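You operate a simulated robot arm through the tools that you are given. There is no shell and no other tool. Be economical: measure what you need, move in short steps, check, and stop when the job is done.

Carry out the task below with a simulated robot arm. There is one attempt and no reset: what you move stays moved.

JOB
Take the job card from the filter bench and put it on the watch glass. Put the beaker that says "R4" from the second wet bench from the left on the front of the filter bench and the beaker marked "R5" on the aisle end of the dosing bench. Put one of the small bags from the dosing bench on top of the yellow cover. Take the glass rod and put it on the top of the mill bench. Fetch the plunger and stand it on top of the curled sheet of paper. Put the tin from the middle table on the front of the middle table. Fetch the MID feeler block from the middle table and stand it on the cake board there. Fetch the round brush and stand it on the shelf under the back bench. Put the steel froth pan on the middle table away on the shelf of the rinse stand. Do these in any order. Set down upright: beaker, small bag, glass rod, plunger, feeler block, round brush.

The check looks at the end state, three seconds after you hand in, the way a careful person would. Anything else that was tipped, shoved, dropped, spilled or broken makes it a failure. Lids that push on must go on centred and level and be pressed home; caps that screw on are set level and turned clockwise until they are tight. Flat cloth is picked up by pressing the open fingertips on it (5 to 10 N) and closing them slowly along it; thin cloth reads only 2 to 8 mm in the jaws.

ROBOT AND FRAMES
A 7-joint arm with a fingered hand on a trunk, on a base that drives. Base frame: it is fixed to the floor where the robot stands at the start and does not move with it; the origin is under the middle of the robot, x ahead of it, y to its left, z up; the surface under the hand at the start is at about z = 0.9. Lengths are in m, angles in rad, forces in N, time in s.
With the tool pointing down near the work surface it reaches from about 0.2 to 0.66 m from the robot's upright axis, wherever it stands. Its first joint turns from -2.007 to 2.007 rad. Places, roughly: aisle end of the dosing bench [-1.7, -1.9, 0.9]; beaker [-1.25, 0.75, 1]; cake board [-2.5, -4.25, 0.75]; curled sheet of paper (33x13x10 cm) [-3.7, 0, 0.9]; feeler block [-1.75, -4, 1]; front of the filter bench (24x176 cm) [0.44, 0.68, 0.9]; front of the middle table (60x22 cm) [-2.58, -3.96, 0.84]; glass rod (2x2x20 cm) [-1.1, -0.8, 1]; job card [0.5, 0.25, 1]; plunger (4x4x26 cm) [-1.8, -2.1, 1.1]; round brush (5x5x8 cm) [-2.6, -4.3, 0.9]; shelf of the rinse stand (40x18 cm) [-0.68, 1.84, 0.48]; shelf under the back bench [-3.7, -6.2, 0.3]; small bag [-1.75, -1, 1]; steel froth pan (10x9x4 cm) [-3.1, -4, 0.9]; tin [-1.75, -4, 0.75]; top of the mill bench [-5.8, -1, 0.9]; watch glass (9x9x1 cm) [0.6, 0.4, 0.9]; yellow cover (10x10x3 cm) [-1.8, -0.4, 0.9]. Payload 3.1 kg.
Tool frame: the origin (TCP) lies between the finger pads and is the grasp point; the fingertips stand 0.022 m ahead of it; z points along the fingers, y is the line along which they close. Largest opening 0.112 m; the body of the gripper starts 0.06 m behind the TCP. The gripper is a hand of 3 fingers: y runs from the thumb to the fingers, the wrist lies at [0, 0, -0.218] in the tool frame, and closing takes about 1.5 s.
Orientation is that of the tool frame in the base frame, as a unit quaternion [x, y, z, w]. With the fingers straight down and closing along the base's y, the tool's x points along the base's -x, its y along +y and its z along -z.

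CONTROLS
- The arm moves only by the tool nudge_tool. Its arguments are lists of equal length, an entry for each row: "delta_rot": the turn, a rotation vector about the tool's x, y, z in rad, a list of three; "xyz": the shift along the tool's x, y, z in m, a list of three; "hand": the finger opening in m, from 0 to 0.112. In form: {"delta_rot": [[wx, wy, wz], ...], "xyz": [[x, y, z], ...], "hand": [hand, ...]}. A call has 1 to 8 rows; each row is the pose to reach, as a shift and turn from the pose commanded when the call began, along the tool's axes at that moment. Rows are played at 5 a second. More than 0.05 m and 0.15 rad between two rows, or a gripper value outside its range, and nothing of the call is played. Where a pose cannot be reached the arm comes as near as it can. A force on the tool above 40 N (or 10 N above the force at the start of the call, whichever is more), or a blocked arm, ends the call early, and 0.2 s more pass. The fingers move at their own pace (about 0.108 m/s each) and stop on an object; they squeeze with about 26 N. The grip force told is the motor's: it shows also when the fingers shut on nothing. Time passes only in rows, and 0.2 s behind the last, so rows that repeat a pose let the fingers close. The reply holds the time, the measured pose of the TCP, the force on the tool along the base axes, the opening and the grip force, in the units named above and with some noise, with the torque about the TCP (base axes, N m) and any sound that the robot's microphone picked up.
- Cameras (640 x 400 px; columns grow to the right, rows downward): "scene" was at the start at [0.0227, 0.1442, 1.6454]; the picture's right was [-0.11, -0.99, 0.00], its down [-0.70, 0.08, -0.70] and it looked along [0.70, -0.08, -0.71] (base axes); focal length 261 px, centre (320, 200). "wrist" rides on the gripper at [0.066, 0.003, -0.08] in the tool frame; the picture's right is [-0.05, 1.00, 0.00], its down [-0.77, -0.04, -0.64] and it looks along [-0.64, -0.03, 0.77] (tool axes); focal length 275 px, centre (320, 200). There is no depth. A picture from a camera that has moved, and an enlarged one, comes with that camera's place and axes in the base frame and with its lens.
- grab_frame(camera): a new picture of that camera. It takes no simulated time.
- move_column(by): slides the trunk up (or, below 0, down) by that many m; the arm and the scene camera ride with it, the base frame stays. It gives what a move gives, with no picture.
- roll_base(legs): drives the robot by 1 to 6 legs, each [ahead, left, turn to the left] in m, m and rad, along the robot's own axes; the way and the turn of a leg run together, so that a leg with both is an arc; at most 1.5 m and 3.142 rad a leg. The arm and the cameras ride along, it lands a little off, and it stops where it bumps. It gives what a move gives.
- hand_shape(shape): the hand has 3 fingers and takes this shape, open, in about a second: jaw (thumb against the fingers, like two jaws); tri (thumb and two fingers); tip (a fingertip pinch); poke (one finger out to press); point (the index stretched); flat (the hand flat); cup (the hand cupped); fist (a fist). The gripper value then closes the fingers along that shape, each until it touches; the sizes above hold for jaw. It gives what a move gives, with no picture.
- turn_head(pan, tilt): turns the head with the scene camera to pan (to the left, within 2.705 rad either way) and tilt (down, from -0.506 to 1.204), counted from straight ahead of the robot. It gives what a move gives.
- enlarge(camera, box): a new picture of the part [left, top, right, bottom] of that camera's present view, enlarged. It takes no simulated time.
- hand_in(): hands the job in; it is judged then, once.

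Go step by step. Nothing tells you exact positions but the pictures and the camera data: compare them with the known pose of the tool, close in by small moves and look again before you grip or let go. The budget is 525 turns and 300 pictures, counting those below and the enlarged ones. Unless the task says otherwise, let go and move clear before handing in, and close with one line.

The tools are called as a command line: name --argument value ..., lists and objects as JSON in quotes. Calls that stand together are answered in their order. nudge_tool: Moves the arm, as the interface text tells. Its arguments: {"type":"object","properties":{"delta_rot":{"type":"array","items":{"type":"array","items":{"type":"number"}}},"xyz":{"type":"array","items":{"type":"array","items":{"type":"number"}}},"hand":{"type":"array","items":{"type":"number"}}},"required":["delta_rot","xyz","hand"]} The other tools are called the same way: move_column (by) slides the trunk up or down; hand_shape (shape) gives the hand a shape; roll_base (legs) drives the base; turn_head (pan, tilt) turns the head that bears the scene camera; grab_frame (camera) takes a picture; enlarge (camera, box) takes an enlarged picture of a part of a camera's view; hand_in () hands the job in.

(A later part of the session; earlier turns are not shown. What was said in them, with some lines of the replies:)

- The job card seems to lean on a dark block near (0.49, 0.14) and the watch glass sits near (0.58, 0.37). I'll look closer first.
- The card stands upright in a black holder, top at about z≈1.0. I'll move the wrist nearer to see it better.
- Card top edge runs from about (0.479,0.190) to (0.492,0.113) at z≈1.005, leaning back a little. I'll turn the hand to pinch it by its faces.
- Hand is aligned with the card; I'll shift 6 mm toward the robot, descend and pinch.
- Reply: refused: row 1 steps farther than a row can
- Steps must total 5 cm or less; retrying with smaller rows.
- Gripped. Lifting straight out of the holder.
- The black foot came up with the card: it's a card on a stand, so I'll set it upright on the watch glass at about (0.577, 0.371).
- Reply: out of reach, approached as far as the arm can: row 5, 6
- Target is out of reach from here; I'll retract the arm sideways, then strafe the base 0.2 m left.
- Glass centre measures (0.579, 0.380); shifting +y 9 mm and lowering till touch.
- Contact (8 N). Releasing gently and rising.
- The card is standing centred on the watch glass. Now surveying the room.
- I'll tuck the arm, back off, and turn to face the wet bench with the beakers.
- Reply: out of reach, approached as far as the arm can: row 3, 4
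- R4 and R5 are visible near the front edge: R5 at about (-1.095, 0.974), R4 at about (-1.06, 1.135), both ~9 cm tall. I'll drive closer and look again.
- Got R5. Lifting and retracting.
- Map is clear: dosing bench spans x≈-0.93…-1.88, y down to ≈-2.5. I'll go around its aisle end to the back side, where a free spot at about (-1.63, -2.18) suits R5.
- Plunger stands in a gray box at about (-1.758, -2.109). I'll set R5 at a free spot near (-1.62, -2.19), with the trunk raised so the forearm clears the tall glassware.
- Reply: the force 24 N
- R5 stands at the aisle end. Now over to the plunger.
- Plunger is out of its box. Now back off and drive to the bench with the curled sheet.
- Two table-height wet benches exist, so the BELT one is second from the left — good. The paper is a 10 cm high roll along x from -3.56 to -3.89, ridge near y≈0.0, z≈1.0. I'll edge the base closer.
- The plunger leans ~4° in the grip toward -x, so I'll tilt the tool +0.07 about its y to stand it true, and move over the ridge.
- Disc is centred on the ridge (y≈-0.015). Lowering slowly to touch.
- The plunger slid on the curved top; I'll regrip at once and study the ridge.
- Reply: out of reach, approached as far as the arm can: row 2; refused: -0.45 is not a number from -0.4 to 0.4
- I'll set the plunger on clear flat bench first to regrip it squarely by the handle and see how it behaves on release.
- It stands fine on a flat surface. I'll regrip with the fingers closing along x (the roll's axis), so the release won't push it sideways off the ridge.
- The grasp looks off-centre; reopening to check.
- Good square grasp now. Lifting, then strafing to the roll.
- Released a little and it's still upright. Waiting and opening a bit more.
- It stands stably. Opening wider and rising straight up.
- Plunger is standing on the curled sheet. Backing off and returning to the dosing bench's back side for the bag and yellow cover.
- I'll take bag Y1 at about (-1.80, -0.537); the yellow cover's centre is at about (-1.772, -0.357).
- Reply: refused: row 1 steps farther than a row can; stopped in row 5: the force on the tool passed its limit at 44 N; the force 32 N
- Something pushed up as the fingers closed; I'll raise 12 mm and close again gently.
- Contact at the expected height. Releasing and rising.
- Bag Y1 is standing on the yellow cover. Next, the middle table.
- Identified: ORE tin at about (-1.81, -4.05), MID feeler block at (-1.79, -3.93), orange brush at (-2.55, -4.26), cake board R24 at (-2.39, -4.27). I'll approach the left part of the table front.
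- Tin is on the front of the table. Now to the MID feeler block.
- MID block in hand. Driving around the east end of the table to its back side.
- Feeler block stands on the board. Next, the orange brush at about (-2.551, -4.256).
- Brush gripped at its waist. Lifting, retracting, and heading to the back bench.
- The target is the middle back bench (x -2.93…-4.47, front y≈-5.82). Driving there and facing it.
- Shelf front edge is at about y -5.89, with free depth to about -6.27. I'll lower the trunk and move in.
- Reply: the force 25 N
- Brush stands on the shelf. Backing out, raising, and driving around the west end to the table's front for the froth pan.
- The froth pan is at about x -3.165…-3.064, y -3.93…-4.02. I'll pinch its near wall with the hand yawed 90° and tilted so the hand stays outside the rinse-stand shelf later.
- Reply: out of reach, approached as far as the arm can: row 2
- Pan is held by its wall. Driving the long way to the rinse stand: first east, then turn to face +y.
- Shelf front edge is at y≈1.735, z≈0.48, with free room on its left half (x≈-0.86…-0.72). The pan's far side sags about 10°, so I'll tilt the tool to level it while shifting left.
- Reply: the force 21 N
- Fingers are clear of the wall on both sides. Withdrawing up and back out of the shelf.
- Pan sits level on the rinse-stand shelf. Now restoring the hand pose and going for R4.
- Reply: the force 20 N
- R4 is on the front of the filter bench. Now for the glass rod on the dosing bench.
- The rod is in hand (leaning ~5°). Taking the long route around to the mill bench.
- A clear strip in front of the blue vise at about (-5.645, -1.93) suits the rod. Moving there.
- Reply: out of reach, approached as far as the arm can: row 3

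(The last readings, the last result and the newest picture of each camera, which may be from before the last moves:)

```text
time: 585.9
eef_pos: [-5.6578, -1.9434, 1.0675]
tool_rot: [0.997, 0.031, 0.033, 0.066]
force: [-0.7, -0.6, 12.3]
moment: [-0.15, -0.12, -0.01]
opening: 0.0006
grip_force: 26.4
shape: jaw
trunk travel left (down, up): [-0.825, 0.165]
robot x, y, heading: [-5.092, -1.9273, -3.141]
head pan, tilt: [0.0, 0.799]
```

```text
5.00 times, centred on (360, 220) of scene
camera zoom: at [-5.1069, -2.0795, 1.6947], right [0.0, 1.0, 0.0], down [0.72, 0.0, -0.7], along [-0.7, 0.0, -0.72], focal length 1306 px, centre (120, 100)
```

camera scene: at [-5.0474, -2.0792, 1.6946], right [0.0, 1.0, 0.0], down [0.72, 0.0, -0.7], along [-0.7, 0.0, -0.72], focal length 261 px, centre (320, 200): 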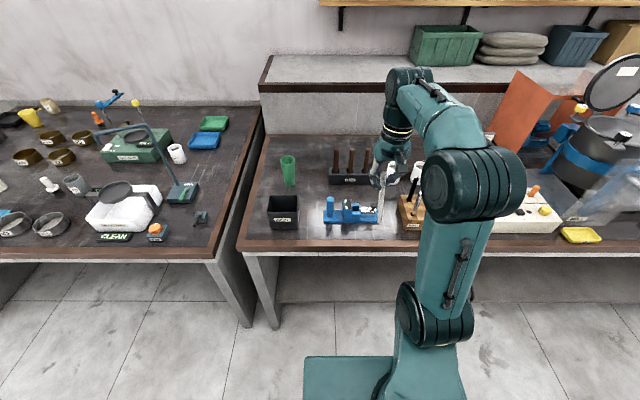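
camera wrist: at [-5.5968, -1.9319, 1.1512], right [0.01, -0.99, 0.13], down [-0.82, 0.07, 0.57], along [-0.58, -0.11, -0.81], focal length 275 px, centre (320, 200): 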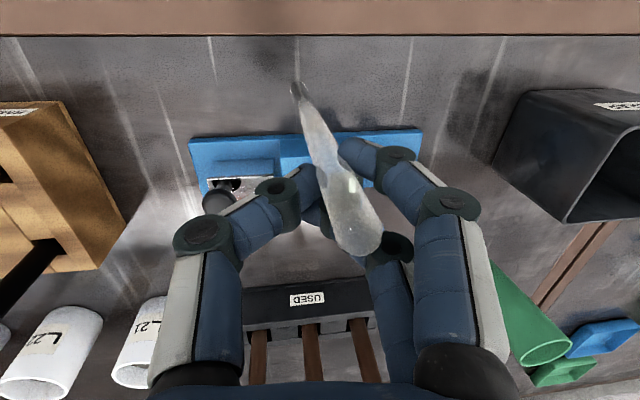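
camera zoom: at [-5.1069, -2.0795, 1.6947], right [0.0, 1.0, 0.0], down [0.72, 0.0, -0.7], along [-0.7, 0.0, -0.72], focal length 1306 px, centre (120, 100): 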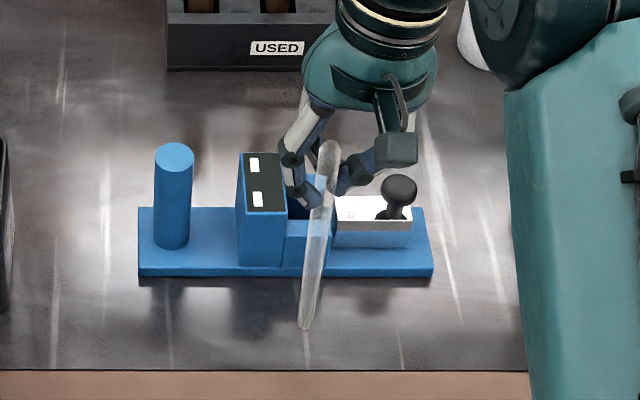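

nudge_tool --delta_rot '[[-0.023, 0.018, 0], [-0.023, 0.018, 0], [-0.023, 0.018, 0]]' --xyz '[[-0.003, -0.0038, -0.001], [-0.003, -0.0038, 0.0], [-0.003, -0.0038, 0.0005]]' --hand '[0, 0, 0]'

nudge_tool --delta_rot '[[0, 0, 0]]' --xyz '[[0, 0, 0]]' --hand '[0.004]'

grab_frame --camera "wrist"

enlarge --camera "scene" --box '[310, 180, 410, 260]'

```text
time: 586.7
eef_pos: [-5.6606, -1.9421, 1.0661]
tool_rot: [0.996, 0.031, 0.043, 0.078]
force: [0.3, 0.1, 18.2]
moment: [-0.18, -0.16, 0.03]
opening: 0.0012
grip_force: 25.7
shape: jaw
trunk travel left (down, up): [-0.825, 0.165]
robot x, y, heading: [-5.09, -1.9257, -3.139]
head pan, tilt: [0.0, 0.799]
```

```text
time: 587.1
eef_pos: [-5.6585, -1.9414, 1.0649]
tool_rot: [0.996, 0.032, 0.044, 0.077]
force: [0.2, -1.1, 3.8]
moment: [-0.02, -0.04, 0.01]
opening: 0.0042
grip_force: 0.0
shape: jaw
trunk travel left (down, up): [-0.825, 0.165]
robot x, y, heading: [-5.0908, -1.9231, -3.135]
head pan, tilt: [0.0, 0.799]
```

```text
84 pictures are left
camera wrist: at [-5.6005, -1.9274, 1.1494], right [0.01, -0.99, 0.15], down [-0.83, 0.08, 0.56], along [-0.56, -0.13, -0.82], focal length 275 px, centre (320, 200)
```

wrist: 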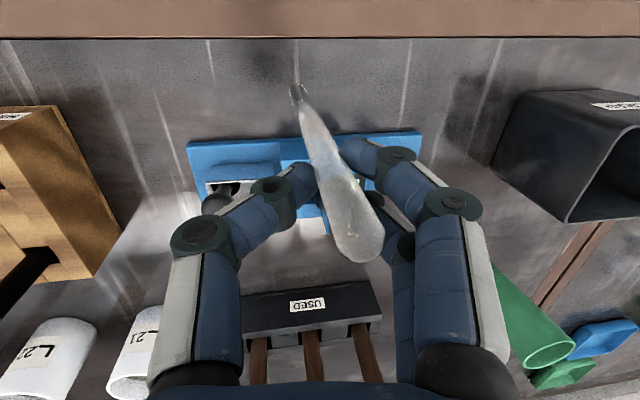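

```text
5.00 times, centred on (360, 220) of scene
camera zoom: at [-5.1067, -2.0795, 1.6945], right [0.0, 1.0, 0.0], down [0.72, 0.0, -0.7], along [-0.7, 0.0, -0.72], focal length 1306 px, centre (120, 100)
```

zoom: 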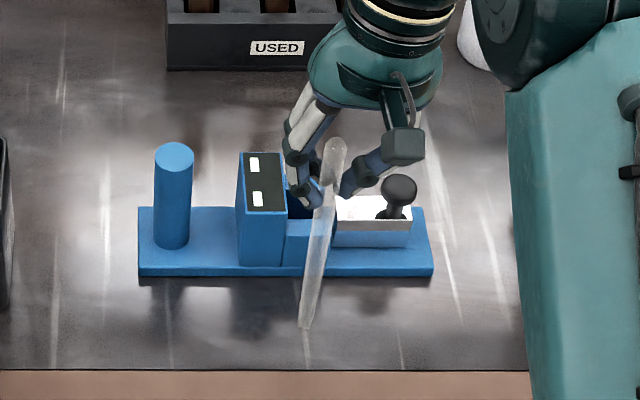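

nudge_tool --delta_rot '[[0, 0, 0], [0, 0, 0]]' --xyz '[[0, 0, 0], [0, 0, 0]]' --hand '[0.007, 0.01]'

grab_frame --camera "wrist"

enlarge --camera "scene" --box '[310, 180, 410, 260]'

```text
time: 587.7
eef_pos: [-5.6603, -1.9423, 1.065]
tool_rot: [0.995, 0.032, 0.045, 0.078]
force: [-1.0, 0.3, 0.6]
moment: [-0.02, 0.01, 0.01]
opening: 0.0097
grip_force: 0.1
shape: jaw
trunk travel left (down, up): [-0.825, 0.165]
robot x, y, heading: [-5.0884, -1.9257, -3.139]
head pan, tilt: [0.0, 0.799]
```

```text
82 pictures are left
camera wrist: at [-5.6024, -1.9275, 1.1489], right [0.01, -0.99, 0.15], down [-0.83, 0.08, 0.56], along [-0.56, -0.13, -0.82], focal length 275 px, centre (320, 200)
```

wrist: 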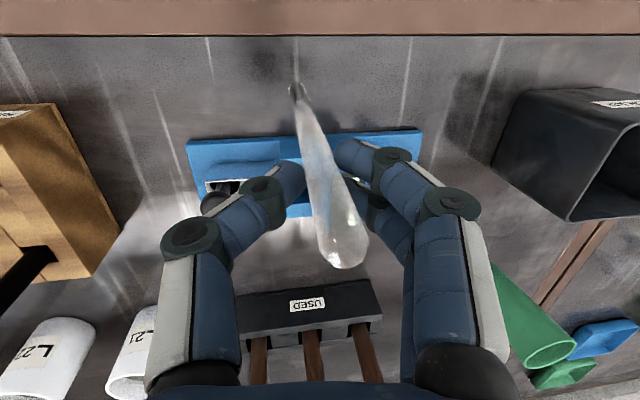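

```text
5.00 times, centred on (360, 220) of scene
camera zoom: at [-5.1092, -2.0795, 1.6945], right [0.0, 1.0, 0.0], down [0.72, 0.0, -0.7], along [-0.7, 0.0, -0.72], focal length 1306 px, centre (120, 100)
```

zoom: 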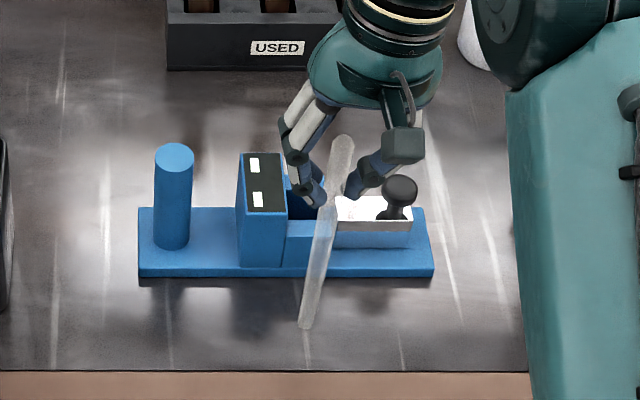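

nudge_tool --delta_rot '[[0, 0, 0], [0, 0, 0]]' --xyz '[[0, 0, 0], [0, 0, 0]]' --hand '[0.013, 0.016]'

grab_frame --camera "wrist"

```text
time: 588.3
eef_pos: [-5.6619, -1.9411, 1.0643]
tool_rot: [0.995, 0.031, 0.044, 0.079]
force: [0.2, -0.4, -0.7]
moment: [-0.02, 0.01, 0.0]
opening: 0.0156
grip_force: 0.0
shape: jaw
trunk travel left (down, up): [-0.825, 0.165]
robot x, y, heading: [-5.0885, -1.9266, -3.138]
head pan, tilt: [0.0, 0.799]
```

```text
80 pictures are left
camera wrist: at [-5.6024, -1.9276, 1.1493], right [0.01, -0.99, 0.15], down [-0.83, 0.08, 0.56], along [-0.56, -0.13, -0.82], focal length 275 px, centre (320, 200)
```

wrist: 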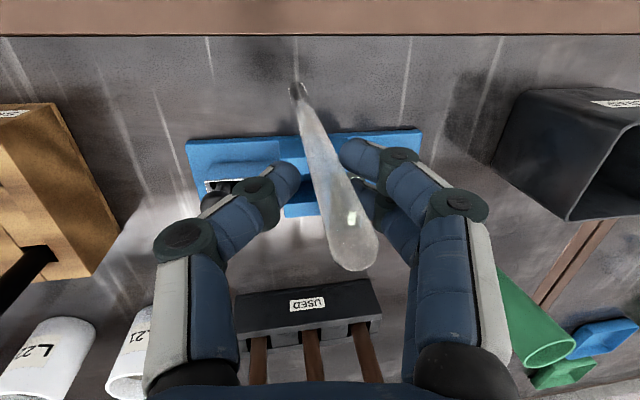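

nudge_tool --delta_rot '[[0, 0, 0], [0, 0, 0], [0, 0, 0], [0, 0, 0]]' --xyz '[[0, 0, 0], [0, 0, 0], [0, 0, 0], [0, 0, 0]]' --hand '[0.016, 0.016, 0.016, 0.016]'

grab_frame --camera "wrist"

enlarge --camera "scene" --box '[310, 180, 410, 260]'

```text
time: 589.3
eef_pos: [-5.661, -1.9428, 1.0642]
tool_rot: [0.995, 0.031, 0.044, 0.079]
force: [-0.1, 0.0, -0.3]
moment: [0.02, 0.03, 0.02]
opening: 0.0156
grip_force: 0.0
shape: jaw
trunk travel left (down, up): [-0.825, 0.165]
robot x, y, heading: [-5.0916, -1.928, -3.141]
head pan, tilt: [0.0, 0.799]
```

```text
79 pictures are left
camera wrist: at [-5.6023, -1.9276, 1.1493], right [0.01, -0.99, 0.15], down [-0.83, 0.08, 0.56], along [-0.56, -0.13, -0.82], focal length 275 px, centre (320, 200)
```

wrist: 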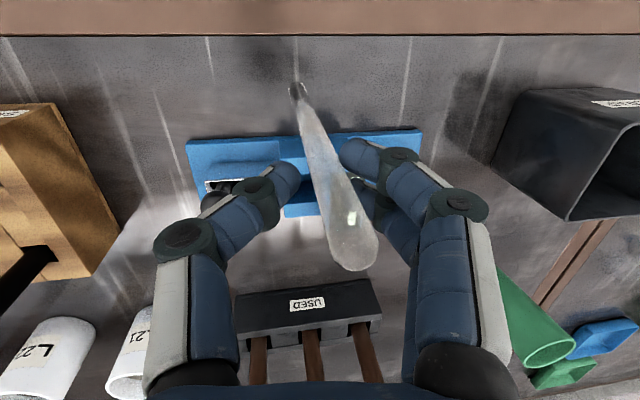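

```text
5.00 times, centred on (360, 220) of scene
camera zoom: at [-5.109, -2.0795, 1.6946], right [0.0, 1.0, 0.0], down [0.72, 0.0, -0.7], along [-0.7, 0.0, -0.72], focal length 1306 px, centre (120, 100)
```

zoom: 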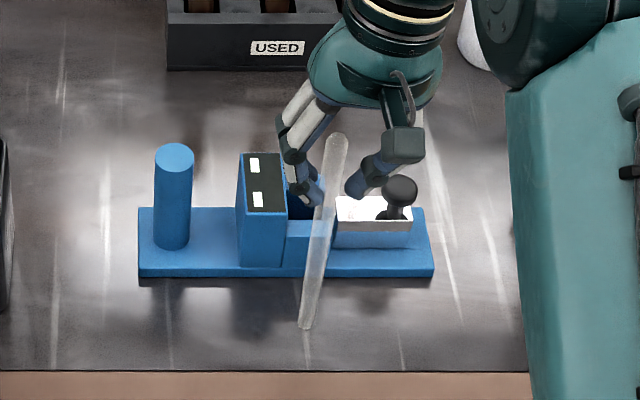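

It's steady and vertical. Opening further in small steps.

nudge_tool --delta_rot '[[0, 0, 0], [0, 0, 0], [0, 0, 0], [0, 0, 0]]' --xyz '[[0, 0, 0], [0, 0, 0], [0, 0, 0], [0, 0, 0]]' --hand '[0.02, 0.024, 0.028, 0.03]'

grab_frame --camera "wrist"

```text
time: 590.3
eef_pos: [-5.661, -1.941, 1.0641]
tool_rot: [0.995, 0.032, 0.045, 0.079]
force: [0.0, 0.1, -0.1]
moment: [0.02, 0.0, 0.0]
opening: 0.0295
grip_force: 0.0
shape: jaw
trunk travel left (down, up): [-0.825, 0.165]
robot x, y, heading: [-5.0912, -1.9243, -3.134]
head pan, tilt: [0.0, 0.799]
```

```text
77 pictures are left
camera wrist: at [-5.6023, -1.9276, 1.1493], right [0.01, -0.99, 0.15], down [-0.83, 0.08, 0.56], along [-0.56, -0.13, -0.82], focal length 275 px, centre (320, 200)
```

wrist: 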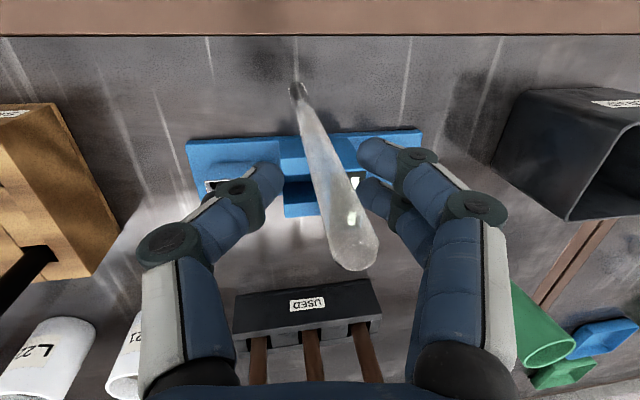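

nudge_tool --delta_rot '[[0, 0, 0], [0, 0, 0], [0, 0, 0], [0, 0, 0], [0, 0, 0]]' --xyz '[[0, 0, 0], [0, 0, 0], [0, 0, 0], [0.0017, 0.0032, -0.0196], [0.0034, 0.0064, -0.039]]' --hand '[0.045, 0.06, 0.075, 0.075, 0.075]'

grab_frame --camera "wrist"

```text
time: 591.5
eef_pos: [-5.6609, -1.9421, 1.1047]
tool_rot: [0.995, 0.031, 0.045, 0.079]
force: [0.2, -0.5, 0.4]
moment: [0.0, 0.04, 0.01]
opening: 0.0746
grip_force: 0.0
shape: jaw
trunk travel left (down, up): [-0.825, 0.165]
robot x, y, heading: [-5.0906, -1.9251, -3.143]
head pan, tilt: [0.0, 0.799]
```

```text
76 pictures are left
camera wrist: at [-5.6021, -1.9278, 1.1894], right [0.01, -0.99, 0.15], down [-0.83, 0.08, 0.56], along [-0.56, -0.13, -0.82], focal length 275 px, centre (320, 200)
```

wrist: 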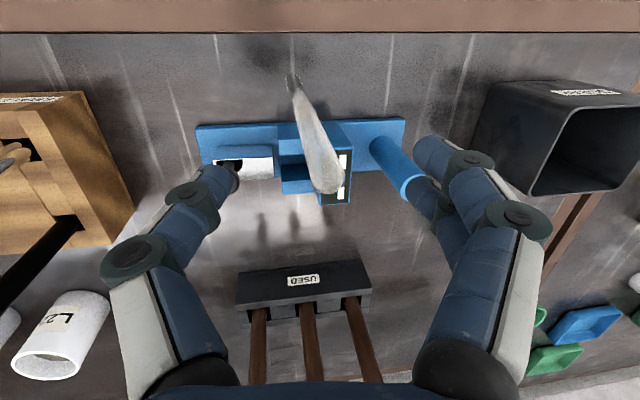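

Still standing. Rising clear and backing away.

nudge_tool --delta_rot '[[0, 0, 0], [0, 0, 0], [0, 0, 0], [0, 0, 0]]' --xyz '[[0.0025, 0.0048, -0.0295], [0.005, 0.0096, -0.059], [0.0085, 0.016, -0.098], [0.0118, 0.0224, -0.1375]]' --hand '[0.075, 0.075, 0.075, 0.075]'

roll_base --legs '[[-0.15, 0, 0]]'

turn_head --pan 0.0 --tilt 0.7

grab_frame --camera "scene"

```text
time: 592.5
eef_pos: [-5.6615, -1.9441, 1.2447]
tool_rot: [0.995, 0.032, 0.045, 0.079]
force: [-0.1, -0.6, -0.3]
moment: [-0.03, 0.02, 0.0]
opening: 0.0748
grip_force: 0.0
shape: jaw
trunk travel left (down, up): [-0.825, 0.165]
robot x, y, heading: [-5.0888, -1.931, -3.136]
head pan, tilt: [0.0, 0.799]
```

```text
time: 593.9
eef_pos: [-5.5104, -1.9413, 1.2437]
tool_rot: [0.996, 0.029, 0.044, 0.079]
force: [0.0, 0.1, 0.1]
moment: [0.01, -0.02, 0.0]
opening: 0.0748
grip_force: 0.0
shape: jaw
trunk travel left (down, up): [-0.825, 0.165]
robot x, y, heading: [-4.9354, -1.9234, 3.138]
head pan, tilt: [0.0, 0.799]
```

```text
time: 594.6
eef_pos: [-5.5088, -1.9411, 1.2435]
tool_rot: [0.996, 0.029, 0.043, 0.078]
force: [0.3, 0.2, -0.3]
moment: [0.01, 0.01, 0.0]
opening: 0.0746
grip_force: 0.1
shape: jaw
trunk travel left (down, up): [-0.825, 0.165]
robot x, y, heading: [-4.9355, -1.9267, 3.144]
head pan, tilt: [0.0, 0.7]
```

```text
75 pictures are left
camera scene: at [-4.9603, -2.0792, 1.7028], right [0.0, 1.0, 0.0], down [0.64, 0.0, -0.76], along [-0.76, 0.0, -0.64], focal length 261 px, centre (320, 200)
```

scene: 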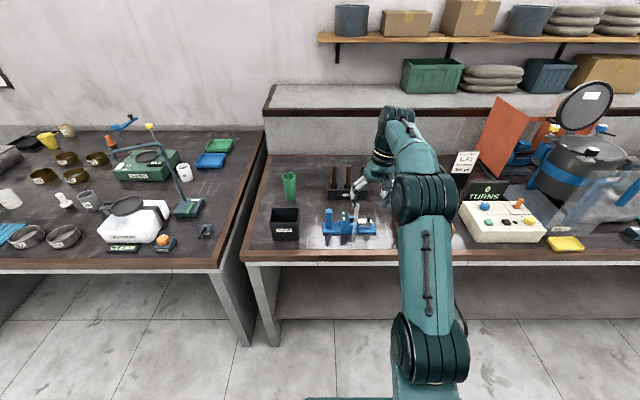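

enlarge --camera "scene" --box '[300, 160, 420, 250]'

turn_head --pan -2.1 --tilt 0.45

grab_frame --camera "scene"

```text
4.44 times, centred on (360, 205) of scene
camera zoom: at [-4.9603, -2.0792, 1.7028], right [0.0, 1.0, 0.0], down [0.64, 0.0, -0.76], along [-0.76, 0.0, -0.64], focal length 1161 px, centre (142, 178)
```

zoom: 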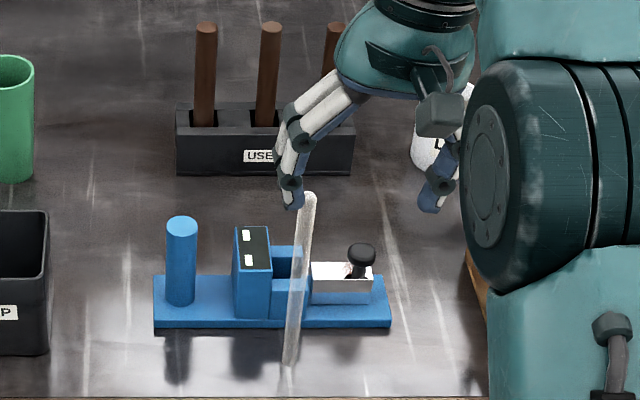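

```text
time: 596.6
eef_pos: [-5.5089, -1.9404, 1.2432]
tool_rot: [0.995, 0.029, 0.045, 0.079]
force: [-0.3, -1.2, 0.7]
moment: [0.02, 0.02, -0.04]
opening: 0.0746
grip_force: 0.0
shape: jaw
trunk travel left (down, up): [-0.825, 0.165]
robot x, y, heading: [-4.9382, -1.9261, 3.148]
head pan, tilt: [-2.1, 0.45]
```

```text
73 pictures are left
camera scene: at [-4.8299, -1.9999, 1.725], right [0.86, -0.5, 0.0], down [-0.22, -0.38, -0.9], along [0.45, 0.78, -0.44], focal length 261 px, centre (320, 200)
```

scene: 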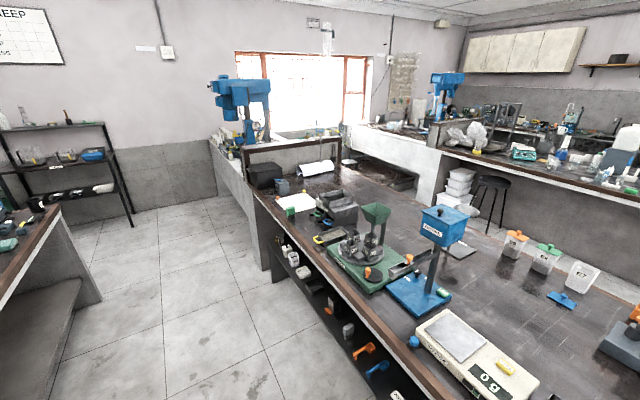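

enlarge --camera "scene" --box '[240, 110, 380, 220]'

```text
3.64 times, centred on (310, 165) of scene
camera zoom: at [-4.8299, -1.9999, 1.725], right [0.86, -0.5, 0.0], down [-0.22, -0.38, -0.9], along [0.45, 0.78, -0.44], focal length 950 px, centre (356, 327)
```

zoom: 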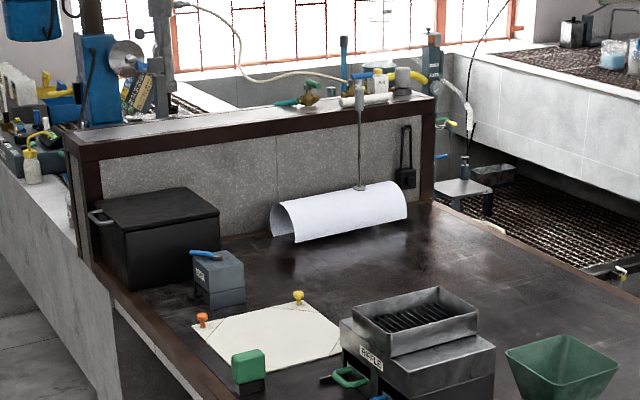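

All ten items are in place and still standing. I'll back off a bit more and hand in.

roll_base --legs '[[-0.15, 0, 0]]'

hand_in

```text
time: 597.9
eef_pos: [-5.3612, -1.9384, 1.2434]
tool_rot: [0.996, 0.026, 0.044, 0.079]
force: [0.2, 0.5, 0.3]
moment: [0.0, -0.01, -0.01]
opening: 0.0747
grip_force: 0.0
shape: jaw
trunk travel left (down, up): [-0.825, 0.165]
robot x, y, heading: [-4.787, -1.9269, 3.133]
head pan, tilt: [-2.1, 0.45]
```

```text
The job is handed in.
```

The job is handed in: all ten items were placed where asked, and each was seen in place after I let go, with the hand clear of everything at the end.
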